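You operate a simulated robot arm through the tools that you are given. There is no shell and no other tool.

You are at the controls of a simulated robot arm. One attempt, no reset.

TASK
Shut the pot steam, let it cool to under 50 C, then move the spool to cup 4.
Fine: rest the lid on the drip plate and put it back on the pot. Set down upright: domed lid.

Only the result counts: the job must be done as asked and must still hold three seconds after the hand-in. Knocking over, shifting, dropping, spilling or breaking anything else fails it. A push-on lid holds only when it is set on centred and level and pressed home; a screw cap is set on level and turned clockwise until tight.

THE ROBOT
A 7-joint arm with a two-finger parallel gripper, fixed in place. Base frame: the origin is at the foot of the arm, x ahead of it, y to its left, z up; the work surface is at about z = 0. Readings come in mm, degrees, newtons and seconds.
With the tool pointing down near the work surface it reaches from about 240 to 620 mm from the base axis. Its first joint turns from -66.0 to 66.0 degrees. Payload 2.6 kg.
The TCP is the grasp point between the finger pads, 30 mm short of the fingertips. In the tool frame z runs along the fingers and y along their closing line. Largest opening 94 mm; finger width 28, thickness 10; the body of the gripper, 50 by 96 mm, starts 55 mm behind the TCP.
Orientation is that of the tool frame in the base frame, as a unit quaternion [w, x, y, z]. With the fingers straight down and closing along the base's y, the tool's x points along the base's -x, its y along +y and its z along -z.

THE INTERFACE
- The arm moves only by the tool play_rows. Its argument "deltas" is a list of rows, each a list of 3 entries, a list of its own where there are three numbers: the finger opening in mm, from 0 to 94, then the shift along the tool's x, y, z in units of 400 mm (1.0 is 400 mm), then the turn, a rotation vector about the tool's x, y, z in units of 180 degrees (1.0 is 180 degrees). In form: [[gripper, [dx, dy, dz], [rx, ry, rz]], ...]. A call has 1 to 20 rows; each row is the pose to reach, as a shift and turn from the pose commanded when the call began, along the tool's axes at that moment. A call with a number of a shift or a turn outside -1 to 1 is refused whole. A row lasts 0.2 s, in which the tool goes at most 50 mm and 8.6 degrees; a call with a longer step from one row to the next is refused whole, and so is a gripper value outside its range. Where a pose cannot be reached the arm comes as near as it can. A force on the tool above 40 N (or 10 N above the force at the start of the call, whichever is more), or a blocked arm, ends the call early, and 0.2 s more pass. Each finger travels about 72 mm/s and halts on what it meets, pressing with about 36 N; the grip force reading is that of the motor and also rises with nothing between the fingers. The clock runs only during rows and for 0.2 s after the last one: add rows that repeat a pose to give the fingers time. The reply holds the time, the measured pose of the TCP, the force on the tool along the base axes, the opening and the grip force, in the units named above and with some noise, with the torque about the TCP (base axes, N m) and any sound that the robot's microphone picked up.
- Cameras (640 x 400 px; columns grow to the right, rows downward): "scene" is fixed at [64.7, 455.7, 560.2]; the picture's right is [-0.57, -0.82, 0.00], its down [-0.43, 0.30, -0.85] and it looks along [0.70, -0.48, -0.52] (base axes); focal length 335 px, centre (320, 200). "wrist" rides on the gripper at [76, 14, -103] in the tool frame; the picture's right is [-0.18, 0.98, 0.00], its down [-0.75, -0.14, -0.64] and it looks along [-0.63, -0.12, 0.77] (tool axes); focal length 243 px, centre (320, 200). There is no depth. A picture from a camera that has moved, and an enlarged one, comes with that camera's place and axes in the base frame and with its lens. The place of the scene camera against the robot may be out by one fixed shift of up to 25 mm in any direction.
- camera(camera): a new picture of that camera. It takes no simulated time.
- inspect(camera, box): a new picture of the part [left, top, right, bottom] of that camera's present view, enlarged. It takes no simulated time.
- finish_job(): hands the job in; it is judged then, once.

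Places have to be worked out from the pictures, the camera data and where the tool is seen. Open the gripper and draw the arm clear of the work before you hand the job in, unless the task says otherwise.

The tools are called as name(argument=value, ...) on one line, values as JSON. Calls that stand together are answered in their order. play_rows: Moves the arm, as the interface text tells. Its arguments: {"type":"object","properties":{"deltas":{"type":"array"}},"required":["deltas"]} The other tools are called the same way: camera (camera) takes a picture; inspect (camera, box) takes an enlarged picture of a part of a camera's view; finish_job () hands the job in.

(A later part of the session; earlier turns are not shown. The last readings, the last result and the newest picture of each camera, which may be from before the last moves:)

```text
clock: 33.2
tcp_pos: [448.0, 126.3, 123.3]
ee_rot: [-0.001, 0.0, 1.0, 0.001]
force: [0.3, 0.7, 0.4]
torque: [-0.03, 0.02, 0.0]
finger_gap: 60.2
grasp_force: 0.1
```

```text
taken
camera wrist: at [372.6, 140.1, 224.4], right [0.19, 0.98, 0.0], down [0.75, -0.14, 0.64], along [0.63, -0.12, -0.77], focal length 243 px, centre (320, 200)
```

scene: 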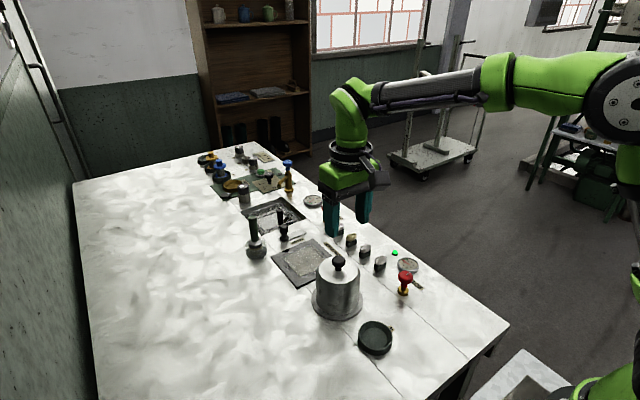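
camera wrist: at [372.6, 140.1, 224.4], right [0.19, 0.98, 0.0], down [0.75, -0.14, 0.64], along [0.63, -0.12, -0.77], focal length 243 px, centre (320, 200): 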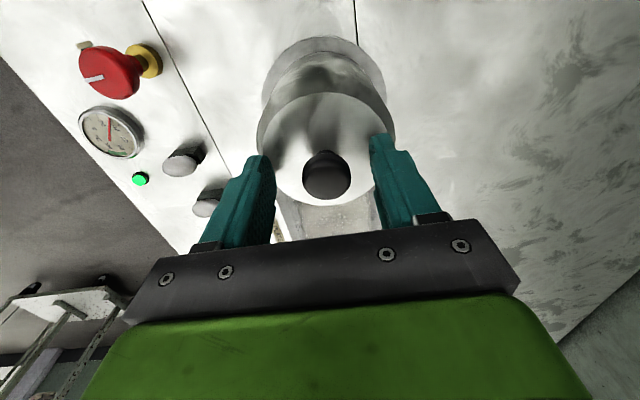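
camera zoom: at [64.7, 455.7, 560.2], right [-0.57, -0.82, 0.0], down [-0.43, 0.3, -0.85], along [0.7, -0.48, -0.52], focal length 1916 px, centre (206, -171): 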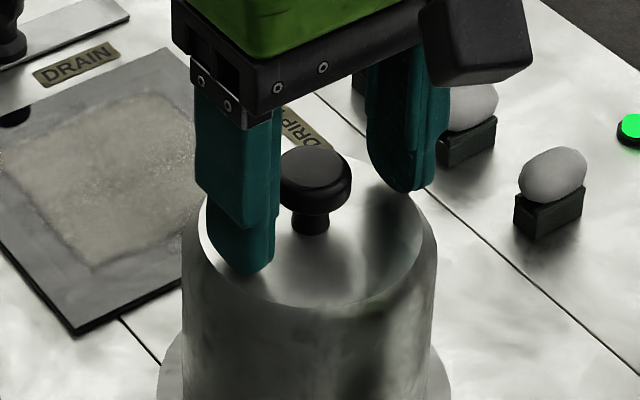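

The tool needs about +2 mm in y. I'll check the clearance between the fingertips and the bell top.

inspect(camera="wrist", box=[240, 80, 410, 230])

inspect(camera="scene", box=[325, 245, 375, 290])

```text
2.67 times, centred on (325, 155) of wrist
camera zoom: at [372.6, 140.1, 224.4], right [0.19, 0.98, 0.0], down [0.75, -0.14, 0.64], along [0.63, -0.12, -0.77], focal length 647 px, centre (307, 320)
```

zoom: 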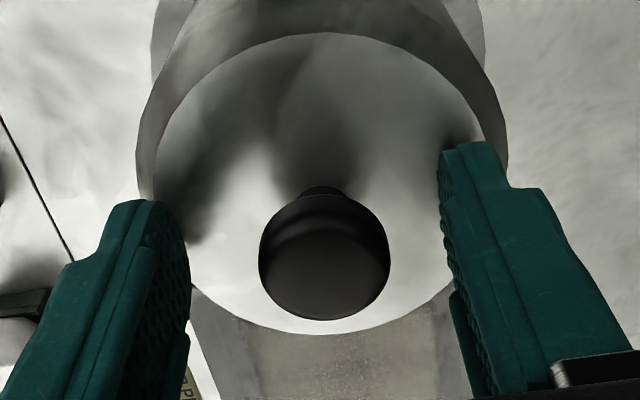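

```text
8.89 times, centred on (350, 268) of scene
camera zoom: at [64.7, 455.7, 560.2], right [-0.57, -0.82, 0.0], down [-0.43, 0.3, -0.85], along [0.7, -0.48, -0.52], focal length 2980 px, centre (53, -400)
```

zoom: 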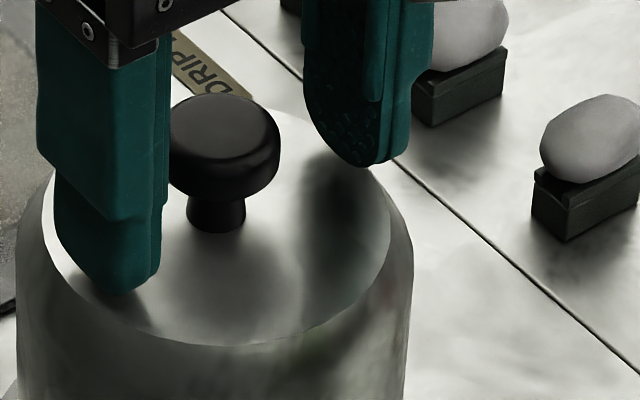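

There is a visible gap under the fingertips. The knob is at about (450.7, 129) with a diameter near 27.5 mm, so I'll shift +2.2 mm in x and +2.8 mm in y and then close.

play_rows(deltas=[[60, [-0.0055, 0.007, 0.002], [0, 0, 0]], [60, [-0.0055, 0.007, 0.002], [0, 0, 0]], [45, [-0.0055, 0.007, 0.002], [0, 0, 0]], [30, [-0.0055, 0.007, 0.002], [0, 0, 0]], [20, [-0.0055, 0.007, 0.002], [0, 0, 0]], [20, [-0.0055, 0.007, 0.002], [0, 0, 0]], [20, [-0.0055, 0.007, 0.002], [0, 0, 0]]])

camera(camera="wrist")

inspect(camera="scene", box=[300, 230, 380, 320])

```text
clock: 34.8
tcp_pos: [449.2, 128.8, 121.3]
ee_rot: [-0.001, 0.001, 1.0, 0.0]
force: [-0.3, 0.2, 0.3]
torque: [0.0, 0.0, 0.03]
finger_gap: 26.5
grasp_force: 35.4
```

```text
taken
camera wrist: at [374.9, 142.3, 223.1], right [0.19, 0.98, 0.0], down [0.75, -0.14, 0.64], along [0.63, -0.12, -0.77], focal length 243 px, centre (320, 200)
```

wrist: 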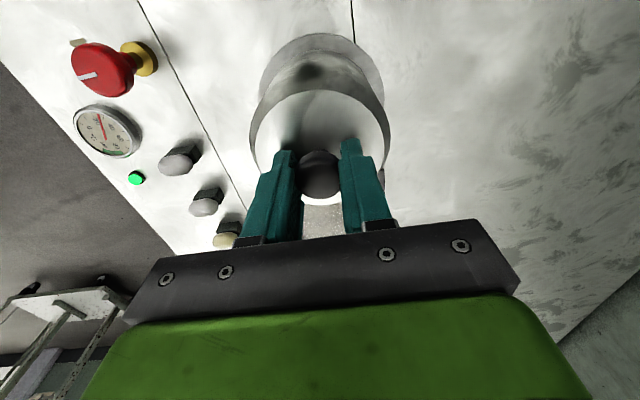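

```text
4.44 times, centred on (340, 275) of scene
camera zoom: at [64.7, 455.7, 560.2], right [-0.57, -0.82, 0.0], down [-0.43, 0.3, -0.85], along [0.7, -0.48, -0.52], focal length 1490 px, centre (231, -133)
```

zoom: 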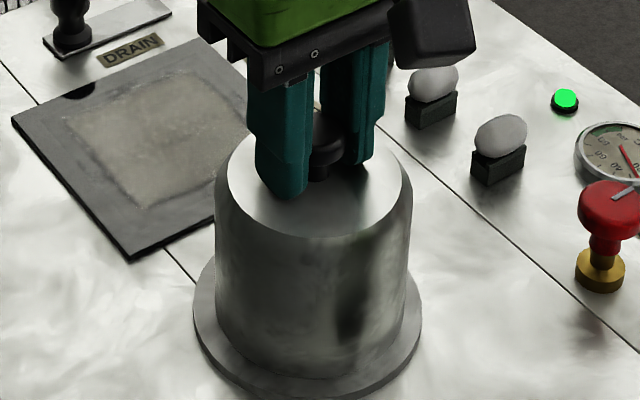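

Gripped at 26.5 mm. I'll lift the lid straight up, slowly at first, by 120 mm.

play_rows(deltas=[[20, [0, 0, -0.005], [0, 0, 0]], [20, [0, 0, -0.015], [0, 0, 0]], [20, [0, 0, -0.03], [0, 0, 0]], [20, [0, 0, -0.05], [0, 0, 0]], [20, [0, 0, -0.075], [0, 0, 0]], [20, [0, 0, -0.1], [0, 0, 0]], [20, [0, 0, -0.125], [0, 0, 0]], [20, [0, 0, -0.15], [0, 0, 0]], [20, [0, 0, -0.175], [0, 0, 0]], [20, [0, 0, -0.2], [0, 0, 0]], [20, [0, 0, -0.225], [0, 0, 0]], [20, [0, 0, -0.25], [0, 0, 0]], [20, [0, 0, -0.275], [0, 0, 0]], [20, [0, 0, -0.3], [0, 0, 0]], [20, [0, 0, -0.3], [0, 0, 0]]])

camera(camera="scene")

inspect(camera="scene", box=[270, 180, 430, 330])

```text
clock: 38.0
tcp_pos: [449.4, 130.2, 240.9]
ee_rot: [-0.002, 0.0, 1.0, -0.001]
force: [0.4, 0.1, -1.4]
torque: [0.0, 0.01, -0.03]
finger_gap: 26.5
grasp_force: 36.2
```

```text
taken
```

scene: 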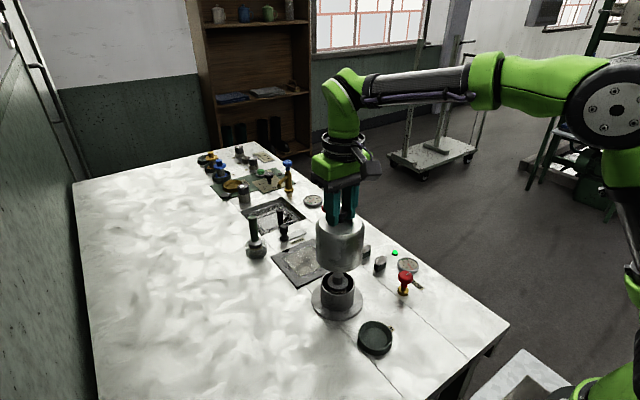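

```text
2.67 times, centred on (350, 255) of scene
camera zoom: at [64.7, 455.7, 560.2], right [-0.57, -0.82, 0.0], down [-0.43, 0.3, -0.85], along [0.7, -0.48, -0.52], focal length 894 px, centre (240, 53)
```

zoom: 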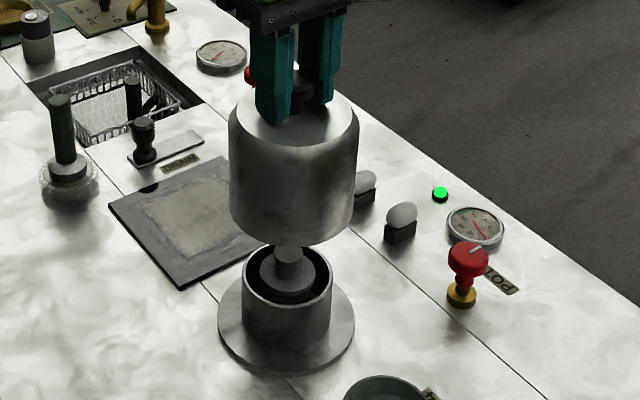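

The lid is up, and beneath it I see an open pot with a black spool inside. I'll carry the lid level to above the drip plate, near (583, 118).

play_rows(deltas=[[20, [-0.02, -0.002, 0], [0, 0, 0]], [20, [-0.06, -0.006, 0], [0, 0, 0]], [20, [-0.11, -0.01, 0], [0, 0, 0]], [20, [-0.16, -0.015, 0], [0, 0, 0]], [20, [-0.21, -0.02, 0], [0, 0, 0]], [20, [-0.26, -0.025, 0], [0, 0, 0]], [20, [-0.3, -0.03, 0], [0, 0, 0]], [20, [-0.325, -0.03, 0], [0, 0, 0]], [20, [-0.334, -0.03, 0], [0, 0, 0]], [20, [-0.334, -0.03, 0], [0, 0, 0]]])

camera(camera="scene")

camera(camera="wrist")

inspect(camera="scene", box=[250, 180, 400, 320])

```text
clock: 40.2
tcp_pos: [567.2, 119.6, 241.3]
ee_rot: [-0.001, 0.001, 1.0, 0.0]
force: [0.2, 0.3, -1.5]
torque: [0.02, -0.02, -0.01]
finger_gap: 26.5
grasp_force: 35.7
out of reach, approached as far as the arm can: row 8, 9, 10
```

```text
taken
```

scene: 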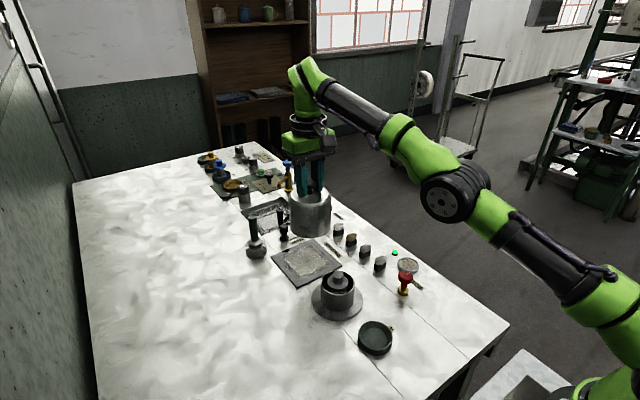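

```text
taken
camera wrist: at [492.0, 134.0, 342.4], right [0.19, 0.98, 0.0], down [0.75, -0.14, 0.64], along [0.63, -0.12, -0.77], focal length 243 px, centre (320, 200)
```

wrist: 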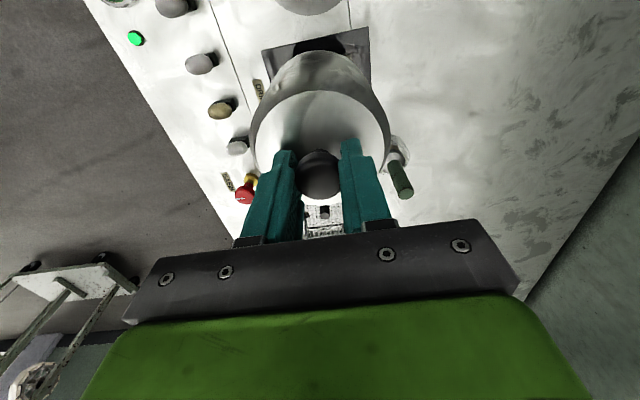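

```text
2.86 times, centred on (325, 250) of scene
camera zoom: at [64.7, 455.7, 560.2], right [-0.57, -0.82, 0.0], down [-0.43, 0.3, -0.85], along [0.7, -0.48, -0.52], focal length 958 px, centre (306, 57)
```

zoom: 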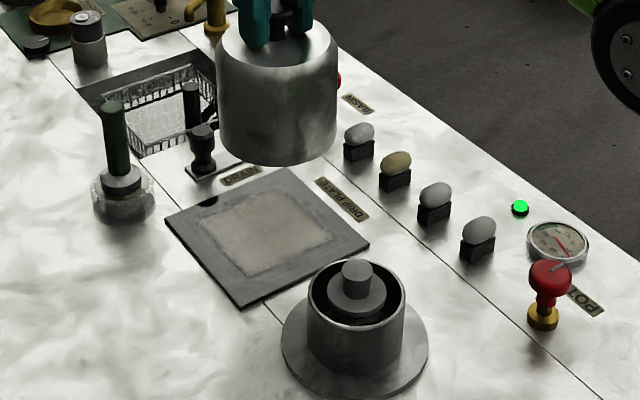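

The reach limit stopped me at x≈567 at this height, and lower down the arm reaches further. I'll lower toward z≈160 and see where it gets.

play_rows(deltas=[[20, [0, 0, 0.03], [0, 0, 0]], [20, [0, 0, 0.06], [0, 0, 0]], [20, [0, 0, 0.09], [0, 0, 0]], [20, [0, 0, 0.12], [0, 0, 0]], [20, [0, 0, 0.15], [0, 0, 0]], [20, [0, 0, 0.18], [0, 0, 0]], [20, [0, 0, 0.2], [0, 0, 0]], [20, [0, 0, 0.2], [0, 0, 0]]])

inspect(camera="scene", box=[250, 180, 400, 320])

camera(camera="wrist")

```text
clock: 42.0
tcp_pos: [567.3, 120.2, 159.9]
ee_rot: [0.0, 0.001, 1.0, 0.0]
force: [0.6, -0.1, -1.3]
torque: [0.01, 0.0, 0.03]
finger_gap: 26.7
grasp_force: 36.1
```

```text
2.86 times, centred on (325, 250) of scene
camera zoom: at [64.7, 455.7, 560.2], right [-0.57, -0.82, 0.0], down [-0.43, 0.3, -0.85], along [0.7, -0.48, -0.52], focal length 958 px, centre (306, 57)
```

zoom: 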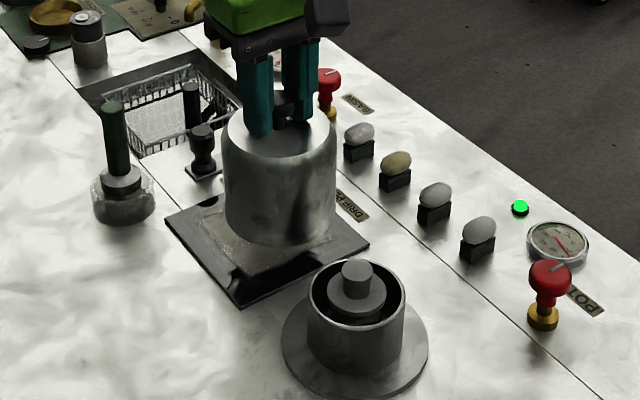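

```text
taken
camera wrist: at [492.0, 133.3, 262.3], right [0.19, 0.98, 0.0], down [0.75, -0.14, 0.64], along [0.63, -0.12, -0.77], focal length 243 px, centre (320, 200)
```

wrist: 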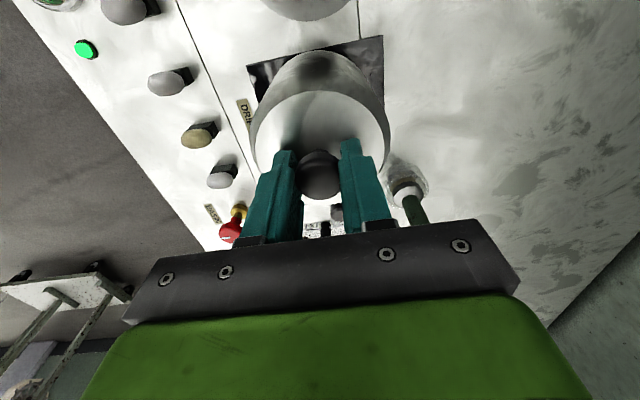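

Now at z≈160 and still x≈567. I'll extend about 20 mm further over the plate.

play_rows(deltas=[[20, [-0.02, 0, 0], [0, 0, 0]], [20, [-0.04, 0, 0], [0, 0, 0]], [20, [-0.05, 0, 0], [0, 0, 0]], [20, [-0.05, 0, 0], [0, 0, 0]]])

inspect(camera="scene", box=[250, 180, 400, 320])

camera(camera="wrist")

```text
clock: 43.0
tcp_pos: [588.3, 119.1, 162.6]
ee_rot: [-0.001, 0.0, 1.0, 0.0]
force: [-0.1, -0.2, -1.5]
torque: [-0.01, 0.01, 0.0]
finger_gap: 26.5
grasp_force: 36.2
```

```text
2.86 times, centred on (325, 250) of scene
camera zoom: at [64.7, 455.7, 560.2], right [-0.57, -0.82, 0.0], down [-0.43, 0.3, -0.85], along [0.7, -0.48, -0.52], focal length 958 px, centre (306, 57)
```

zoom: 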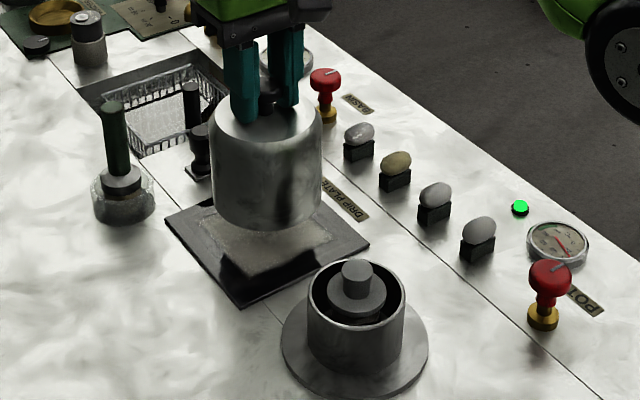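

```text
taken
camera wrist: at [512.5, 132.9, 263.4], right [0.19, 0.98, 0.0], down [0.75, -0.14, 0.64], along [0.63, -0.12, -0.77], focal length 243 px, centre (320, 200)
```

wrist: 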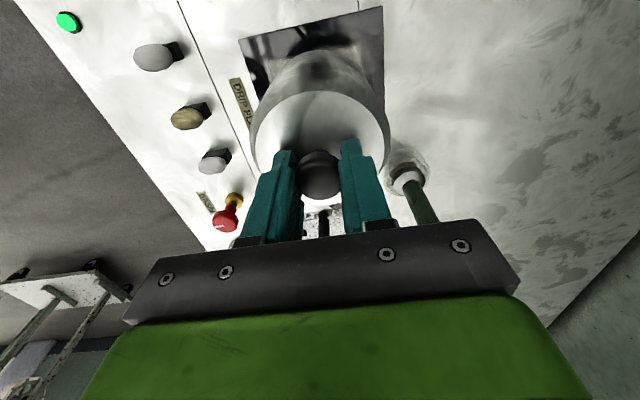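

The lid is over the plate centre, at (588, 119). I'll lower to z≈126 first and then feel for contact in small steps.

play_rows(deltas=[[20, [0, 0, 0.025], [0, 0, 0]], [20, [0, 0, 0.05], [0, 0, 0]], [20, [0, 0, 0.075], [0, 0, 0]], [20, [0, 0, 0.091], [0, 0, 0]], [20, [0, 0, 0.091], [0, 0, 0]]])

inspect(camera="scene", box=[255, 200, 375, 310])

```text
clock: 44.2
tcp_pos: [590.1, 118.9, 123.8]
ee_rot: [0.0, 0.001, 1.0, 0.0]
force: [-0.8, -0.7, -1.3]
torque: [-0.01, 0.04, -0.01]
finger_gap: 26.6
grasp_force: 36.2
```

```text
3.64 times, centred on (315, 255) of scene
camera zoom: at [64.7, 455.7, 560.2], right [-0.57, -0.82, 0.0], down [-0.43, 0.3, -0.85], along [0.7, -0.48, -0.52], focal length 1219 px, centre (338, 0)
```

zoom: 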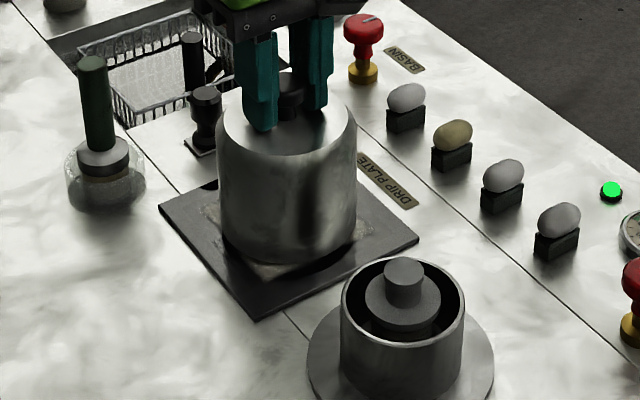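

Still a small gap beneath the rim and no contact force. I'll lower 5 mm in 1 mm steps.

play_rows(deltas=[[20, [0, 0, 0.0025], [0, 0, 0]], [20, [0, 0, 0.005], [0, 0, 0]], [20, [0, 0, 0.0075], [0, 0, 0]], [20, [0, 0, 0.01], [0, 0, 0]], [20, [0, 0, 0.0125], [0, 0, 0]], [20, [0, 0, 0.0125], [0, 0, 0]]])

inspect(camera="scene", box=[275, 230, 345, 300])

```text
clock: 45.6
tcp_pos: [589.4, 120.3, 119.0]
ee_rot: [-0.001, 0.0, 1.0, 0.001]
force: [-0.1, 0.0, -1.3]
torque: [0.01, 0.04, 0.0]
finger_gap: 26.6
grasp_force: 36.0
```

```text
5.71 times, centred on (310, 265) of scene
camera zoom: at [64.7, 455.7, 560.2], right [-0.57, -0.82, 0.0], down [-0.43, 0.3, -0.85], along [0.7, -0.48, -0.52], focal length 1916 px, centre (377, -171)
```

zoom: 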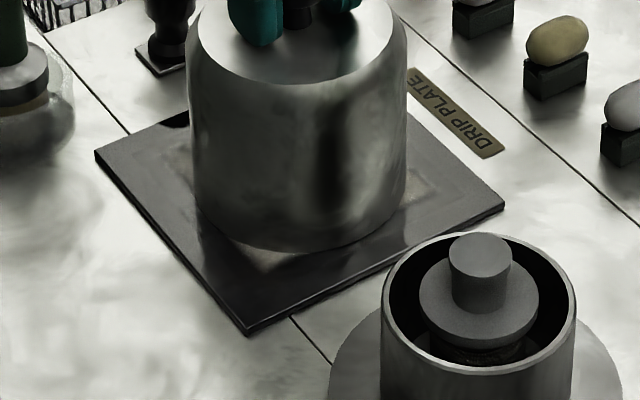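

No contact yet, with force z still at -1.3 N. I'll lower another 4 mm in sub-millimetre steps.

play_rows(deltas=[[20, [0, 0, 0.002], [0, 0, 0]], [20, [0, 0, 0.004], [0, 0, 0]], [20, [0, 0, 0.006], [0, 0, 0]], [20, [0, 0, 0.008], [0, 0, 0]], [20, [0, 0, 0.01], [0, 0, 0]]])

inspect(camera="scene", box=[275, 230, 345, 300])

```text
clock: 46.8
tcp_pos: [589.1, 120.7, 120.4]
ee_rot: [0.0, 0.001, 1.0, 0.001]
force: [-8.0, -3.0, 21.8]
torque: [-0.02, 0.61, 0.03]
finger_gap: 26.4
grasp_force: 35.8
```

```text
5.71 times, centred on (310, 265) of scene
camera zoom: at [64.6, 455.6, 560.3], right [-0.57, -0.82, 0.0], down [-0.43, 0.3, -0.85], along [0.7, -0.48, -0.52], focal length 1916 px, centre (377, -171)
```

zoom: 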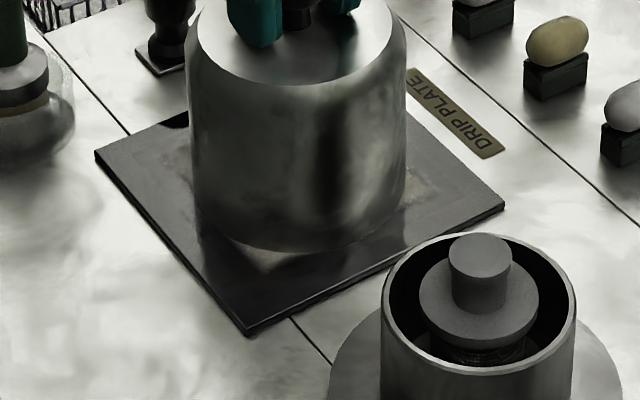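

Contact: 22 N upward at z≈120. I'll back off about 2 mm to relax the load, check, then open.

play_rows(deltas=[[20, [0, 0, -0.0025], [0, 0, 0]], [20, [0, 0, -0.005], [0, 0, 0]], [20, [0, 0, -0.006], [0, 0, 0]], [20, [0, 0, -0.006], [0, 0, 0]]])

```text
clock: 47.8
tcp_pos: [589.3, 119.1, 118.1]
ee_rot: [0.0, 0.001, 1.0, -0.001]
force: [2.4, 1.7, 9.6]
torque: [-0.01, -0.87, 0.13]
finger_gap: 26.6
grasp_force: 35.8
```

Now 9.6 N. I'll relax slightly more before releasing.

play_rows(deltas=[[20, [0, 0, -0.001], [0, 0, 0]], [20, [0, 0, -0.002], [0, 0, 0]], [20, [0, 0, -0.002], [0, 0, 0]]])

```text
clock: 48.6
tcp_pos: [588.4, 119.8, 119.0]
ee_rot: [-0.002, 0.002, 1.0, 0.0]
force: [0.8, 0.2, 4.4]
torque: [-0.11, -0.33, -0.05]
finger_gap: 26.5
grasp_force: 36.0
```

Light contact (4 N), lid resting level. I'll open the fingers and rise clear.

play_rows(deltas=[[32, [0, 0, 0], [0, 0, 0]], [45, [0, 0, 0], [0, 0, 0]], [60, [0, 0, 0], [0, 0, 0]], [60, [0, 0, 0], [0, 0, 0]], [60, [0, 0, -0.03], [0, 0, 0]], [60, [0, 0, -0.07], [0, 0, 0]], [60, [0, 0, -0.11], [0, 0, 0]], [60, [0, 0, -0.11], [0, 0, 0]]])

inspect(camera="scene", box=[250, 180, 400, 320])

camera(camera="wrist")

```text
clock: 50.4
tcp_pos: [588.0, 120.8, 165.0]
ee_rot: [-0.001, 0.001, 1.0, 0.001]
force: [-1.0, 0.5, -0.2]
torque: [0.01, 0.03, 0.03]
finger_gap: 60.2
grasp_force: 0.1
```

```text
2.86 times, centred on (325, 250) of scene
camera zoom: at [64.7, 455.7, 560.2], right [-0.57, -0.82, 0.0], down [-0.43, 0.3, -0.85], along [0.7, -0.48, -0.52], focal length 958 px, centre (306, 57)
```

zoom: 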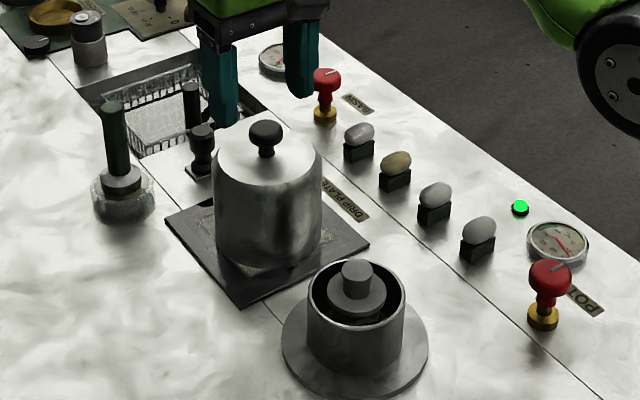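

```text
taken
camera wrist: at [513.4, 134.5, 266.1], right [0.19, 0.98, 0.0], down [0.75, -0.14, 0.64], along [0.63, -0.12, -0.77], focal length 243 px, centre (320, 200)
```

wrist: 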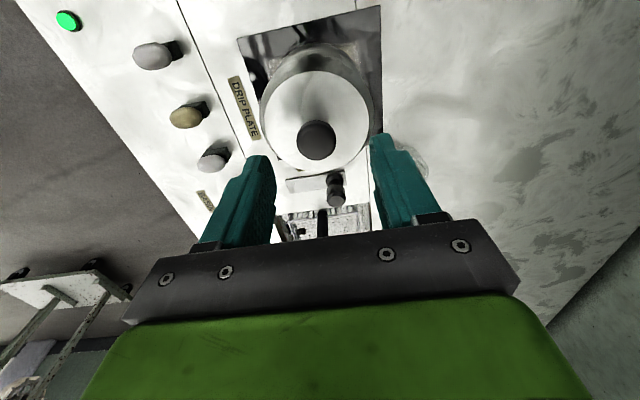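

The lid stands upright and centred on the drip plate. Next I move back over the open pot at z≈200 to look at the spool.

play_rows(deltas=[[60, [0.04, 0.002, -0.03], [0, 0, 0]], [60, [0.09, 0.005, -0.06], [0, 0, 0]], [60, [0.15, 0.008, -0.0875], [0, 0, 0]], [60, [0.21, 0.012, -0.0875], [0, 0, 0]], [60, [0.27, 0.015, -0.0875], [0, 0, 0]], [60, [0.32, 0.019, -0.0875], [0, 0, 0]], [60, [0.345, 0.019, -0.0875], [0, 0, 0]], [60, [0.345, 0.019, -0.0875], [0, 0, 0]]])

camera(camera="wrist")

inspect(camera="wrist", box=[250, 50, 400, 180])

inspect(camera="scene", box=[300, 250, 380, 330])

```text
clock: 52.2
tcp_pos: [450.7, 129.2, 197.3]
ee_rot: [0.0, 0.001, 1.0, 0.0]
force: [0.3, 0.8, 0.5]
torque: [0.0, 0.0, -0.01]
finger_gap: 60.0
grasp_force: 0.0
```

```text
taken
camera wrist: at [375.1, 142.9, 298.8], right [0.19, 0.98, 0.0], down [0.75, -0.14, 0.64], along [0.63, -0.12, -0.77], focal length 243 px, centre (320, 200)
```

wrist: 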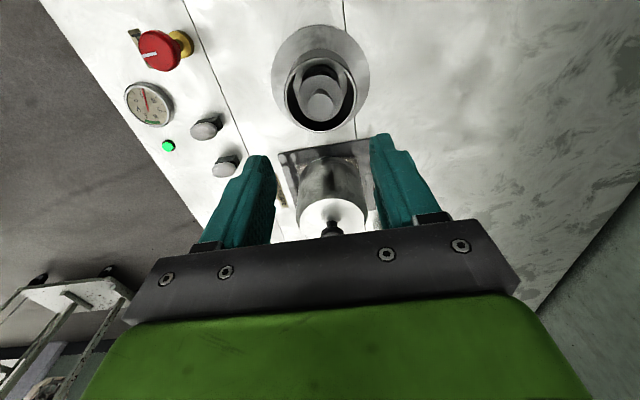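

```text
3.08 times, centred on (325, 115) of wrist
camera zoom: at [375.1, 142.9, 298.8], right [0.19, 0.98, 0.0], down [0.75, -0.14, 0.64], along [0.63, -0.12, -0.77], focal length 746 px, centre (305, 462)
```

zoom: 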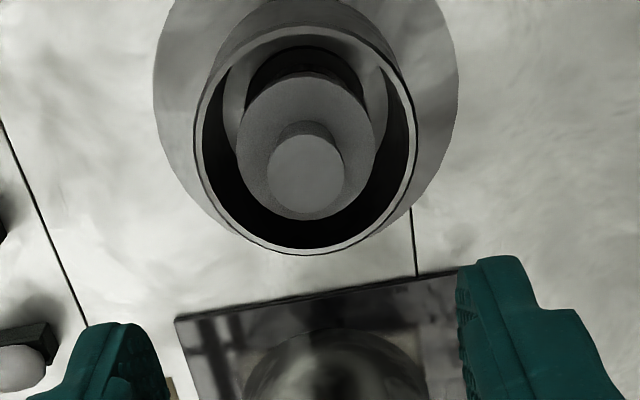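

```text
5.00 times, centred on (340, 290) of scene
camera zoom: at [64.7, 455.7, 560.2], right [-0.57, -0.82, 0.0], down [-0.43, 0.3, -0.85], along [0.7, -0.48, -0.52], focal length 1676 px, centre (220, -250)
```

zoom: 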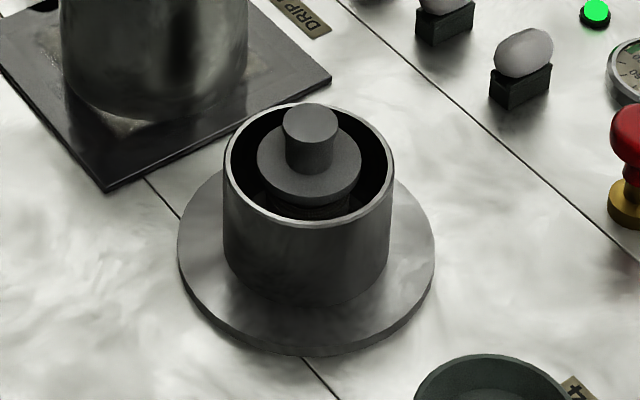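

The spool is centred in the pot at about (450.5, 128.7). Its hub is about 22 mm across and spans z≈56–73, above a 43 mm flange. I'll lower around the hub to z≈96 and check.

play_rows(deltas=[[50, [0, -0.001, 0.06], [0, 0, 0]], [50, [0, -0.001, 0.12], [0, 0, 0]], [50, [0, -0.001, 0.18], [0, 0, 0]], [50, [0, -0.001, 0.23], [0, 0, 0]], [50, [0, -0.001, 0.253], [0, 0, 0]], [50, [0, -0.001, 0.253], [0, 0, 0]]])

inspect(camera="wrist", box=[240, 60, 400, 230])

inspect(camera="scene", box=[300, 245, 380, 325])

```text
clock: 53.6
tcp_pos: [450.3, 127.6, 98.0]
ee_rot: [-0.001, 0.0, 1.0, 0.001]
force: [0.5, 0.5, -0.8]
torque: [-0.03, 0.01, 0.02]
finger_gap: 50.2
grasp_force: 0.2
```

```text
2.35 times, centred on (320, 145) of wrist
camera zoom: at [374.4, 141.2, 199.6], right [0.19, 0.98, 0.0], down [0.75, -0.14, 0.64], along [0.63, -0.12, -0.77], focal length 571 px, centre (320, 329)
```

zoom: 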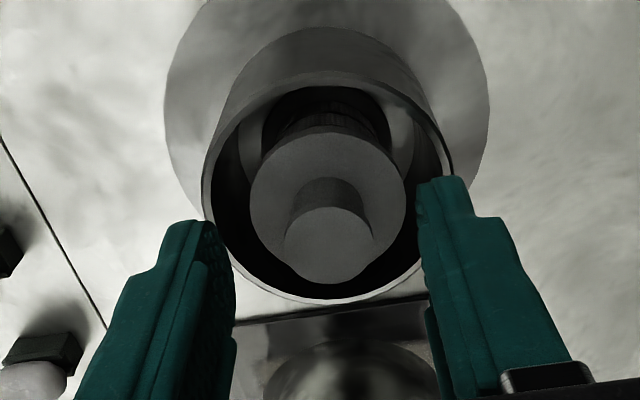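

```text
5.00 times, centred on (340, 285) of scene
camera zoom: at [64.7, 455.7, 560.2], right [-0.57, -0.82, 0.0], down [-0.43, 0.3, -0.85], along [0.7, -0.48, -0.52], focal length 1676 px, centre (220, -225)
```

zoom: 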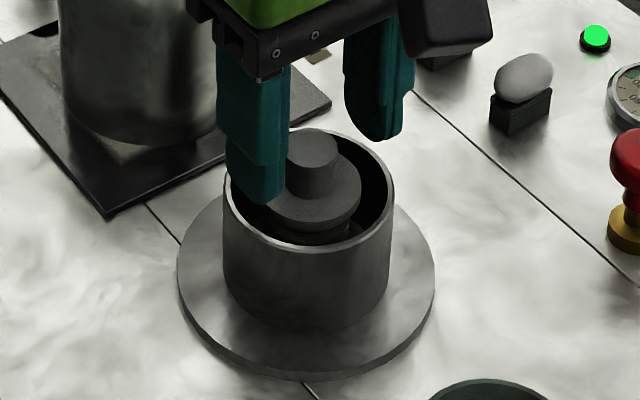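

The hub is centred between the fingers to within about 1 mm. I'll descend another 6 mm and close on the hub.

play_rows(deltas=[[50, [-0.002, 0.003, 0.008], [0, 0, 0]], [50, [-0.002, 0.003, 0.016], [0, 0, 0]], [50, [-0.002, 0.003, 0.016], [0, 0, 0]], [35, [-0.002, 0.003, 0.016], [0, 0, 0]], [22, [-0.002, 0.003, 0.016], [0, 0, 0]], [14, [-0.002, 0.003, 0.016], [0, 0, 0]], [14, [-0.002, 0.003, 0.016], [0, 0, 0]], [14, [-0.002, 0.003, 0.016], [0, 0, 0]]])

inspect(camera="wrist", box=[240, 60, 400, 230])

inspect(camera="scene", box=[300, 245, 380, 325])

```text
clock: 55.4
tcp_pos: [451.8, 128.5, 90.7]
ee_rot: [0.0, 0.002, 1.0, 0.0]
force: [0.4, 0.6, -0.1]
torque: [0.01, -0.01, -0.03]
finger_gap: 21.6
grasp_force: 35.9
```

```text
2.35 times, centred on (320, 145) of wrist
camera zoom: at [375.6, 142.4, 192.3], right [0.19, 0.98, 0.0], down [0.75, -0.14, 0.64], along [0.63, -0.12, -0.77], focal length 571 px, centre (320, 329)
```

zoom: 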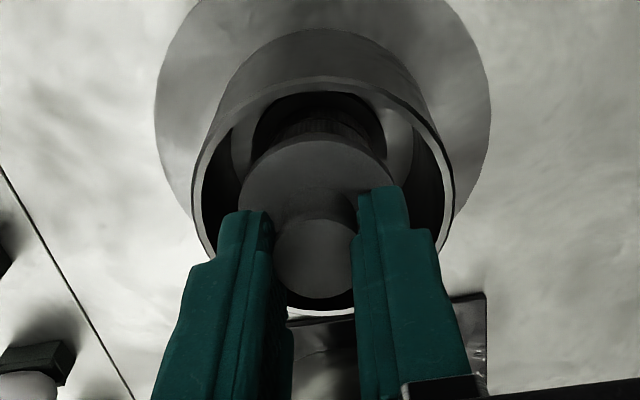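

```text
5.00 times, centred on (340, 285) of scene
camera zoom: at [64.7, 455.7, 560.2], right [-0.57, -0.82, 0.0], down [-0.43, 0.3, -0.85], along [0.7, -0.48, -0.52], focal length 1676 px, centre (220, -225)
```

zoom: 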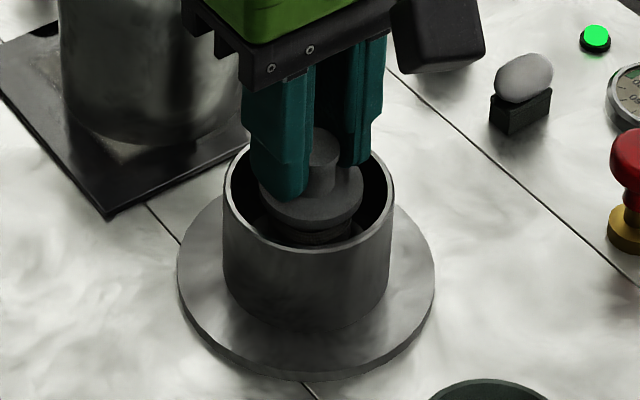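

Gripped at 21.6 mm. I'll lift the spool straight up 85 mm.

play_rows(deltas=[[14, [0, 0, -0.005], [0, 0, 0]], [14, [0, 0, -0.015], [0, 0, 0]], [14, [0, 0, -0.03], [0, 0, 0]], [14, [0, 0, -0.05], [0, 0, 0]], [14, [0, 0, -0.075], [0, 0, 0]], [14, [0, 0, -0.1], [0, 0, 0]], [14, [0, 0, -0.125], [0, 0, 0]], [14, [0, 0, -0.15], [0, 0, 0]], [14, [0, 0, -0.175], [0, 0, 0]], [14, [0, 0, -0.2], [0, 0, 0]], [14, [0, 0, -0.215], [0, 0, 0]], [14, [0, 0, -0.215], [0, 0, 0]]])

inspect(camera="scene", box=[280, 210, 400, 360])

camera(camera="wrist")

```text
clock: 58.0
tcp_pos: [451.5, 128.3, 175.5]
ee_rot: [0.0, 0.0, 1.0, 0.001]
force: [-0.2, 0.4, -1.0]
torque: [0.04, 0.01, 0.0]
finger_gap: 21.6
grasp_force: 36.1
```

```text
2.67 times, centred on (340, 285) of scene
camera zoom: at [64.7, 455.7, 560.2], right [-0.57, -0.82, 0.0], down [-0.43, 0.3, -0.85], along [0.7, -0.48, -0.52], focal length 894 px, centre (267, -27)
```

zoom: 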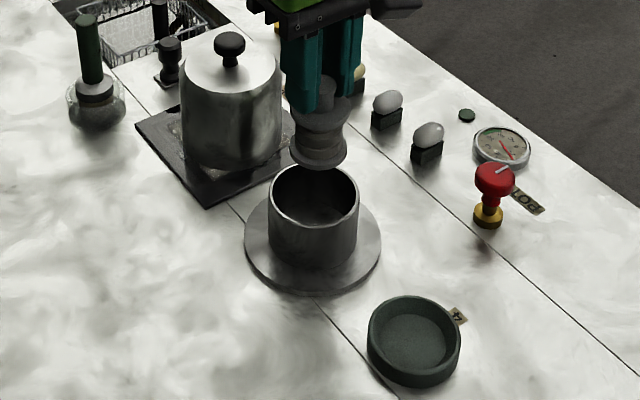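

```text
taken
camera wrist: at [375.3, 141.4, 277.9], right [0.19, 0.98, 0.0], down [0.75, -0.14, 0.64], along [0.63, -0.12, -0.77], focal length 243 px, centre (320, 200)
```

wrist: 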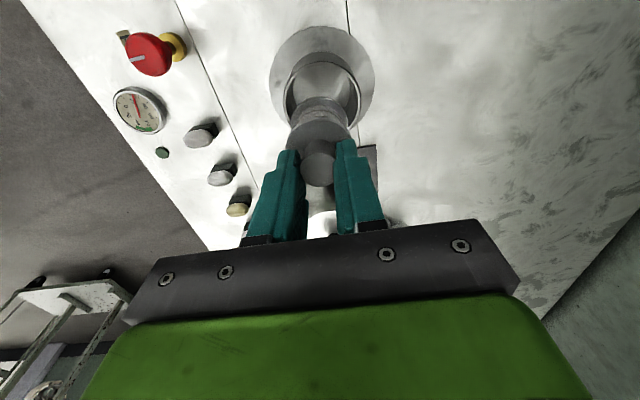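

The spool is out and the light has gone off. I'll carry it to above cup 4, roughly (327, 130), and look.

play_rows(deltas=[[14, [0.02, 0, 0], [0, 0, 0]], [14, [0.06, 0.001, 0], [0, 0, 0]], [14, [0.11, 0.002, 0], [0, 0, 0]], [14, [0.16, 0.003, 0], [0, 0, 0]], [14, [0.21, 0.004, 0], [0, 0, 0]], [14, [0.25, 0.004, 0], [0, 0, 0]], [14, [0.28, 0.004, 0], [0, 0, 0]], [14, [0.3, 0.004, 0], [0, 0, 0]], [14, [0.31, 0.004, 0], [0, 0, 0]], [14, [0.31, 0.004, 0], [0, 0, 0]]])

camera(camera="wrist")

inspect(camera="wrist", box=[240, 20, 400, 180])

inspect(camera="scene", box=[320, 250, 430, 370])

```text
clock: 60.2
tcp_pos: [326.6, 130.4, 176.3]
ee_rot: [0.0, 0.001, 1.0, 0.0]
force: [0.8, 0.2, -0.2]
torque: [-0.06, 0.01, 0.02]
finger_gap: 21.6
grasp_force: 35.6
```

```text
taken
camera wrist: at [251.6, 143.5, 278.1], right [0.19, 0.98, 0.0], down [0.75, -0.14, 0.64], along [0.63, -0.12, -0.77], focal length 243 px, centre (320, 200)
```

wrist: 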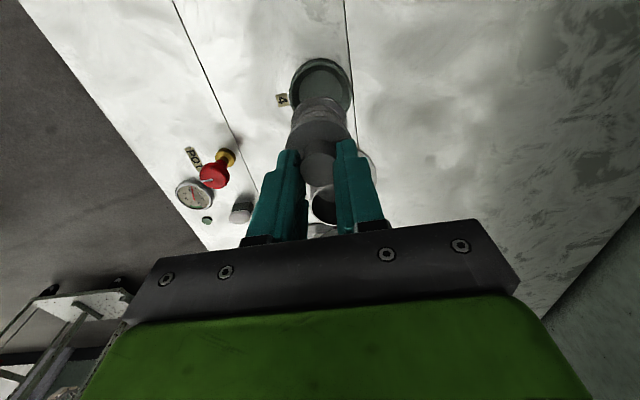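

```text
2.50 times, centred on (320, 100) of wrist
camera zoom: at [251.6, 143.5, 278.1], right [0.19, 0.98, 0.0], down [0.75, -0.14, 0.64], along [0.63, -0.12, -0.77], focal length 606 px, centre (320, 450)
```

zoom: 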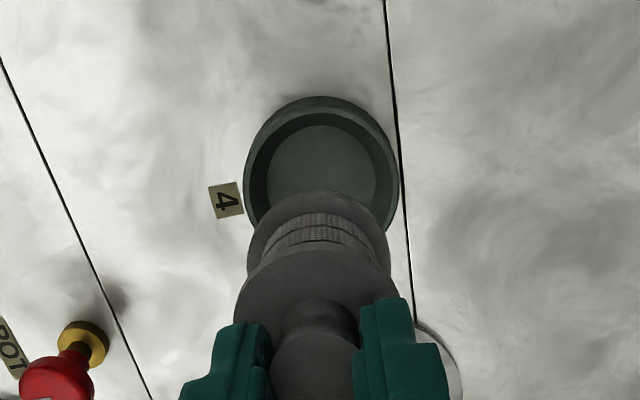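

```text
3.33 times, centred on (375, 310) of scene
camera zoom: at [64.7, 455.7, 560.2], right [-0.57, -0.82, 0.0], down [-0.43, 0.3, -0.85], along [0.7, -0.48, -0.52], focal length 1118 px, centre (137, -167)
```

zoom: 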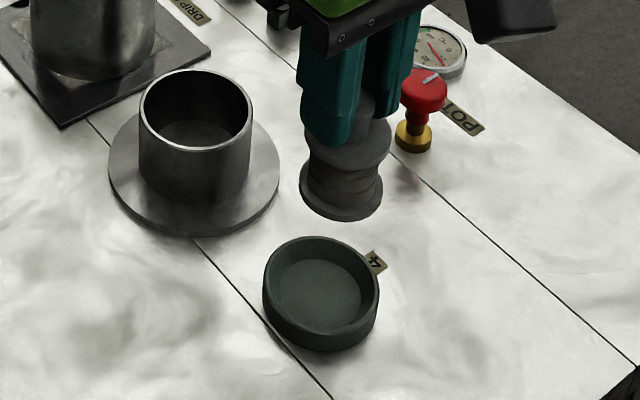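

Cup 4's centre works out to about (326.8, 129.5) from the wrist view. I'll check the spool hangs vertically and lines up with it.

inspect(camera="scene", box=[345, 265, 415, 360])

inspect(camera="wrist", box=[270, 50, 370, 180])

```text
4.21 times, centred on (380, 312) of scene
camera zoom: at [64.7, 455.7, 560.2], right [-0.57, -0.82, 0.0], down [-0.43, 0.3, -0.85], along [0.7, -0.48, -0.52], focal length 1412 px, centre (67, -274)
```

zoom: 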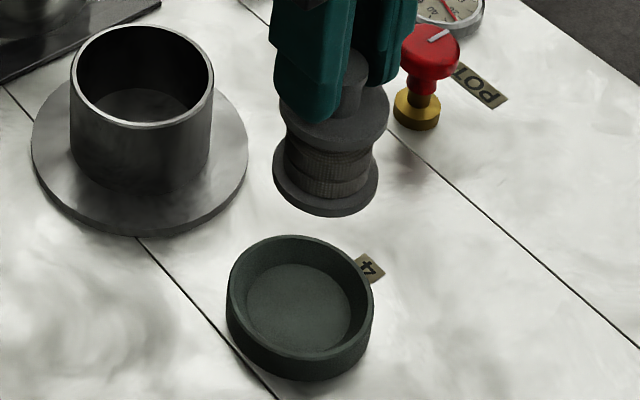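

```text
3.08 times, centred on (320, 115) of wrist
camera zoom: at [251.6, 143.5, 278.1], right [0.19, 0.98, 0.0], down [0.75, -0.14, 0.64], along [0.63, -0.12, -0.77], focal length 746 px, centre (320, 462)
```

zoom: 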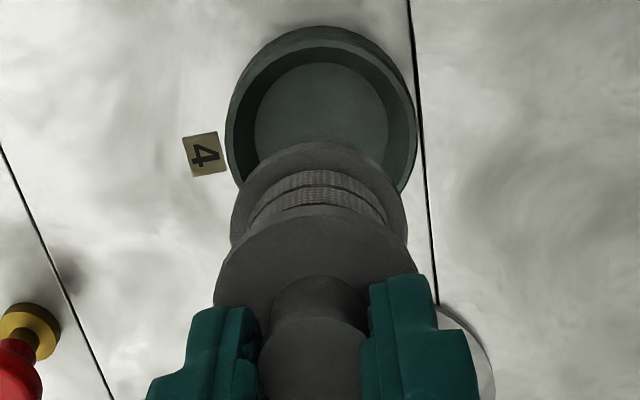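

Along y the wrist view shows good alignment, but the scene view hints at a few mm of offset in x. I'll turn the wrist 90° about the vertical to measure x side-on.

play_rows(deltas=[[14, [0, 0, 0], [0, 0, -0.0455]], [14, [0, 0, 0], [0, 0, -0.091]], [14, [0, 0, 0], [0, 0, -0.1365]], [14, [0, 0, 0], [0, 0, -0.182]], [14, [0, 0, 0], [0, 0, -0.2275]], [14, [0, 0, 0], [0, 0, -0.273]], [14, [0, 0, 0], [0, 0, -0.3185]], [14, [0, 0, 0], [0, 0, -0.364]], [14, [0, 0, 0], [0, 0, -0.4095]], [14, [0, 0, 0], [0, 0, -0.455]], [14, [0, 0, 0], [0, 0, -0.5]], [14, [0, 0, 0], [0, 0, -0.5]]])

camera(camera="wrist")

inspect(camera="wrist", box=[270, 50, 370, 180])

inspect(camera="scene", box=[345, 265, 415, 360])

```text
clock: 62.8
tcp_pos: [329.4, 128.8, 178.0]
ee_rot: [0.0, -0.707, 0.707, 0.001]
force: [-0.2, 0.4, -0.2]
torque: [0.01, 0.02, 0.03]
finger_gap: 21.5
grasp_force: 35.8
```

```text
taken
camera wrist: at [314.9, 52.6, 279.3], right [-0.98, 0.18, 0.0], down [0.14, 0.75, 0.64], along [0.12, 0.63, -0.77], focal length 243 px, centre (320, 200)
```

wrist: 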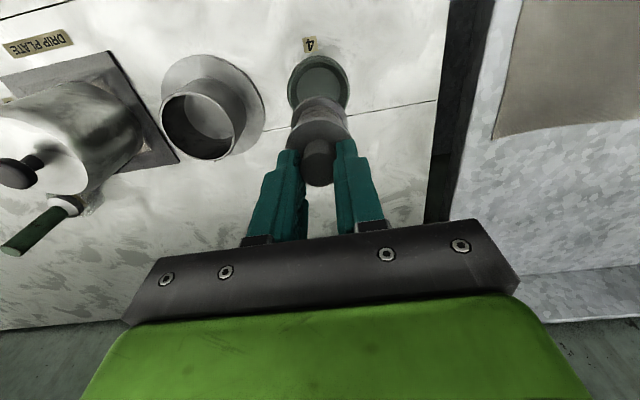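

```text
3.08 times, centred on (320, 115) of wrist
camera zoom: at [314.9, 52.6, 279.3], right [-0.98, 0.18, 0.0], down [0.14, 0.75, 0.64], along [0.12, 0.63, -0.77], focal length 746 px, centre (320, 462)
```

zoom: 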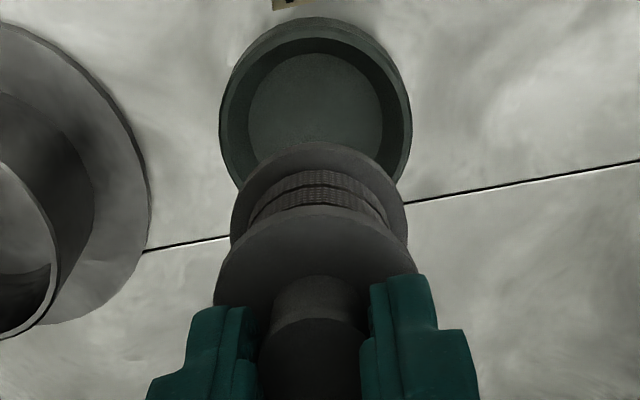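

```text
4.21 times, centred on (380, 312) of scene
camera zoom: at [64.7, 455.7, 560.2], right [-0.57, -0.82, 0.0], down [-0.43, 0.3, -0.85], along [0.7, -0.48, -0.52], focal length 1412 px, centre (67, -274)
```

zoom: 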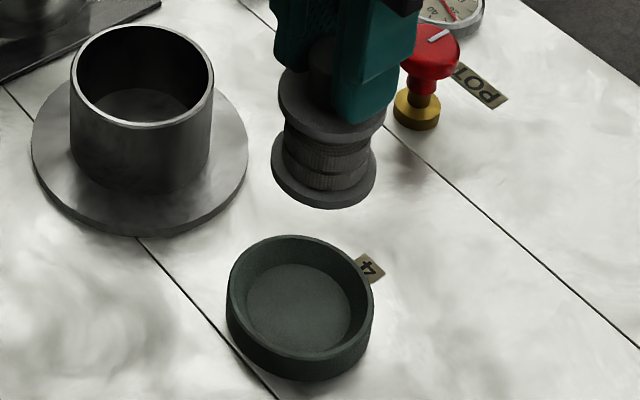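

Side-on, the cup centre is about 2–3 mm further in x than the spool, near (331.8, 129.8). I'll shift by (+2.6, +1.1) mm and lower until the spool base is a little above the rim, then check again.

play_rows(deltas=[[14, [-0.00275, -0.0065, 0.03], [0, 0, 0]], [14, [-0.00275, -0.0065, 0.07], [0, 0, 0]], [14, [-0.00275, -0.0065, 0.11], [0, 0, 0]], [14, [-0.00275, -0.0065, 0.14], [0, 0, 0]], [14, [-0.00275, -0.0065, 0.14], [0, 0, 0]]])

inspect(camera="wrist", box=[260, 70, 380, 220])

inspect(camera="scene", box=[345, 275, 415, 360])

```text
clock: 64.0
tcp_pos: [330.8, 132.2, 121.2]
ee_rot: [0.0, -0.707, 0.707, 0.001]
force: [-0.1, -1.2, -0.5]
torque: [0.03, 0.04, 0.0]
finger_gap: 21.6
grasp_force: 35.8
```

```text
2.67 times, centred on (320, 145) of wrist
camera zoom: at [316.3, 54.2, 222.8], right [-0.98, 0.19, 0.0], down [0.14, 0.75, 0.64], along [0.12, 0.63, -0.77], focal length 647 px, centre (320, 347)
```

zoom: 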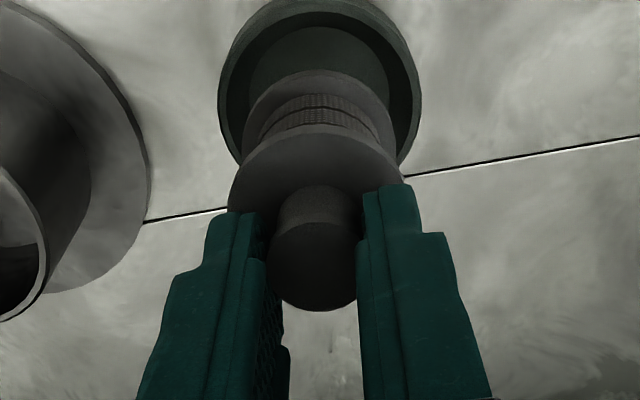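

```text
4.71 times, centred on (380, 318) of scene
camera zoom: at [64.7, 455.7, 560.2], right [-0.57, -0.82, 0.0], down [-0.43, 0.3, -0.85], along [0.7, -0.48, -0.52], focal length 1578 px, centre (38, -353)
```

zoom: 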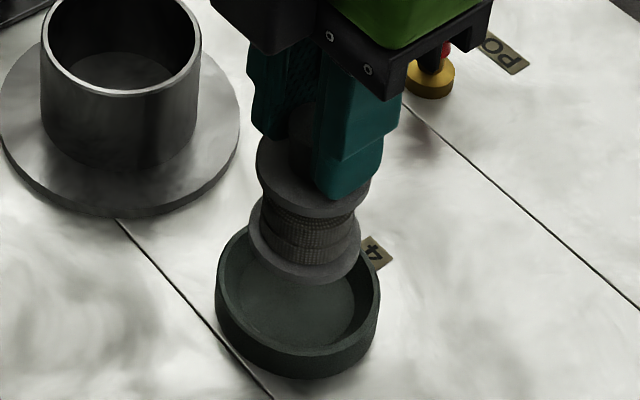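

The spool base and cup now agree within about 1 mm in both views. I'll lower 20 mm into the cup mouth and read the forces.

play_rows(deltas=[[14, [0, -0.00125, 0.012], [0, 0, 0]], [14, [0, -0.00125, 0.024], [0, 0, 0]], [14, [0, -0.00125, 0.036], [0, 0, 0]], [14, [0, -0.00125, 0.05], [0, 0, 0]], [14, [0, -0.00125, 0.05], [0, 0, 0]]])

inspect(camera="wrist", box=[260, 70, 380, 220])

inspect(camera="scene", box=[345, 275, 415, 360])

```text
clock: 65.2
tcp_pos: [330.1, 133.8, 99.2]
ee_rot: [-0.001, -0.706, 0.709, 0.001]
force: [-0.3, -0.1, 0.6]
torque: [-0.02, 0.0, -0.04]
finger_gap: 21.6
grasp_force: 36.4
```

```text
2.67 times, centred on (320, 145) of wrist
camera zoom: at [315.9, 55.4, 201.8], right [-0.98, 0.19, 0.0], down [0.14, 0.75, 0.64], along [0.12, 0.63, -0.77], focal length 647 px, centre (320, 347)
```

zoom: 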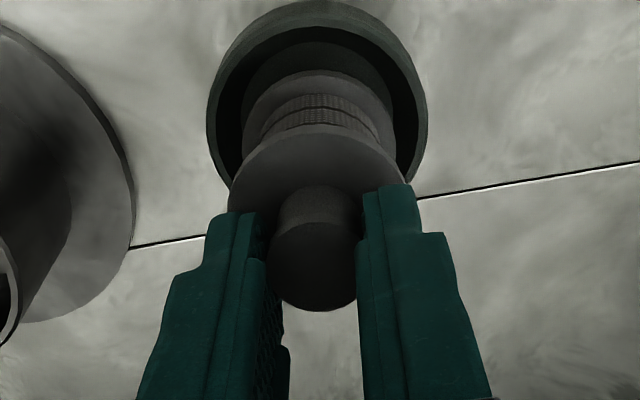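

```text
4.71 times, centred on (380, 318) of scene
camera zoom: at [64.7, 455.7, 560.2], right [-0.57, -0.82, 0.0], down [-0.43, 0.3, -0.85], along [0.7, -0.48, -0.52], focal length 1578 px, centre (38, -353)
```

zoom: 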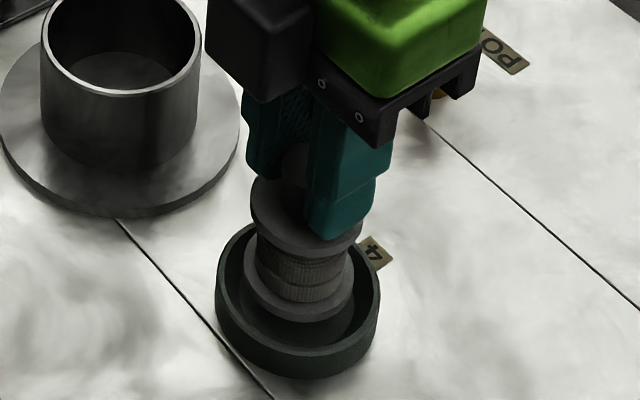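

The base is inside the rim with no contact. I'll correct by (+1.0, -0.7) mm and keep lowering in small steps.

play_rows(deltas=[[14, [0.00175, -0.003, 0], [0, 0, 0]], [14, [0.00175, -0.003, 0.005], [0, 0, 0]], [14, [0.00175, -0.003, 0.01], [0, 0, 0]], [14, [0.00175, -0.003, 0.015], [0, 0, 0]], [14, [0.00175, -0.003, 0.02], [0, 0, 0]], [14, [0.00175, -0.003, 0.02], [0, 0, 0]]])

inspect(camera="scene", box=[345, 275, 415, 360])

inspect(camera="wrist", box=[260, 70, 380, 220])

```text
clock: 66.6
tcp_pos: [331.8, 131.4, 92.3]
ee_rot: [0.0, -0.707, 0.708, 0.001]
force: [-0.4, 0.2, -0.6]
torque: [0.02, -0.02, 0.0]
finger_gap: 21.4
grasp_force: 36.5
```

```text
4.71 times, centred on (380, 318) of scene
camera zoom: at [64.7, 455.7, 560.2], right [-0.57, -0.82, 0.0], down [-0.43, 0.3, -0.85], along [0.7, -0.48, -0.52], focal length 1578 px, centre (38, -353)
```

zoom: 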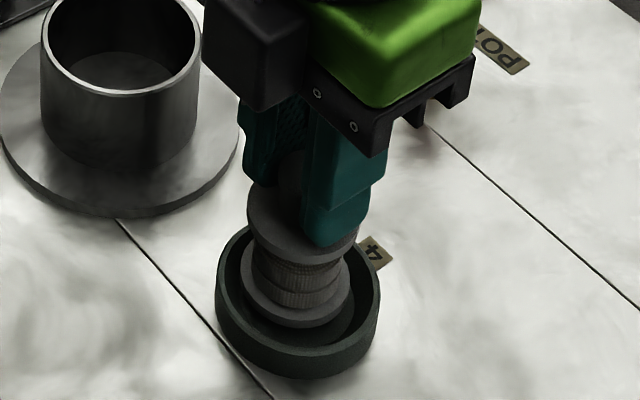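

```text
2.67 times, centred on (320, 145) of wrist
camera zoom: at [318.1, 54.6, 194.8], right [-0.98, 0.19, 0.0], down [0.14, 0.75, 0.64], along [0.12, 0.63, -0.77], focal length 647 px, centre (320, 347)
```

zoom: 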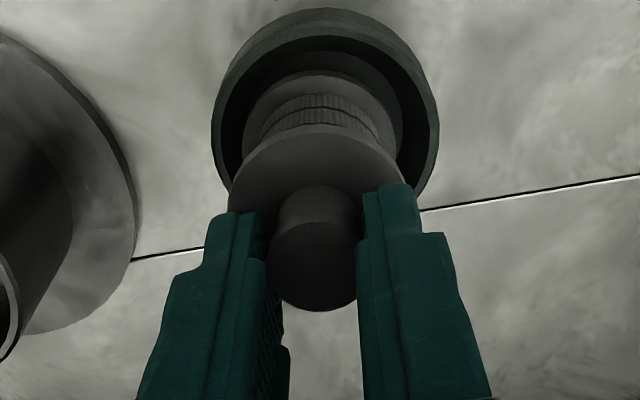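

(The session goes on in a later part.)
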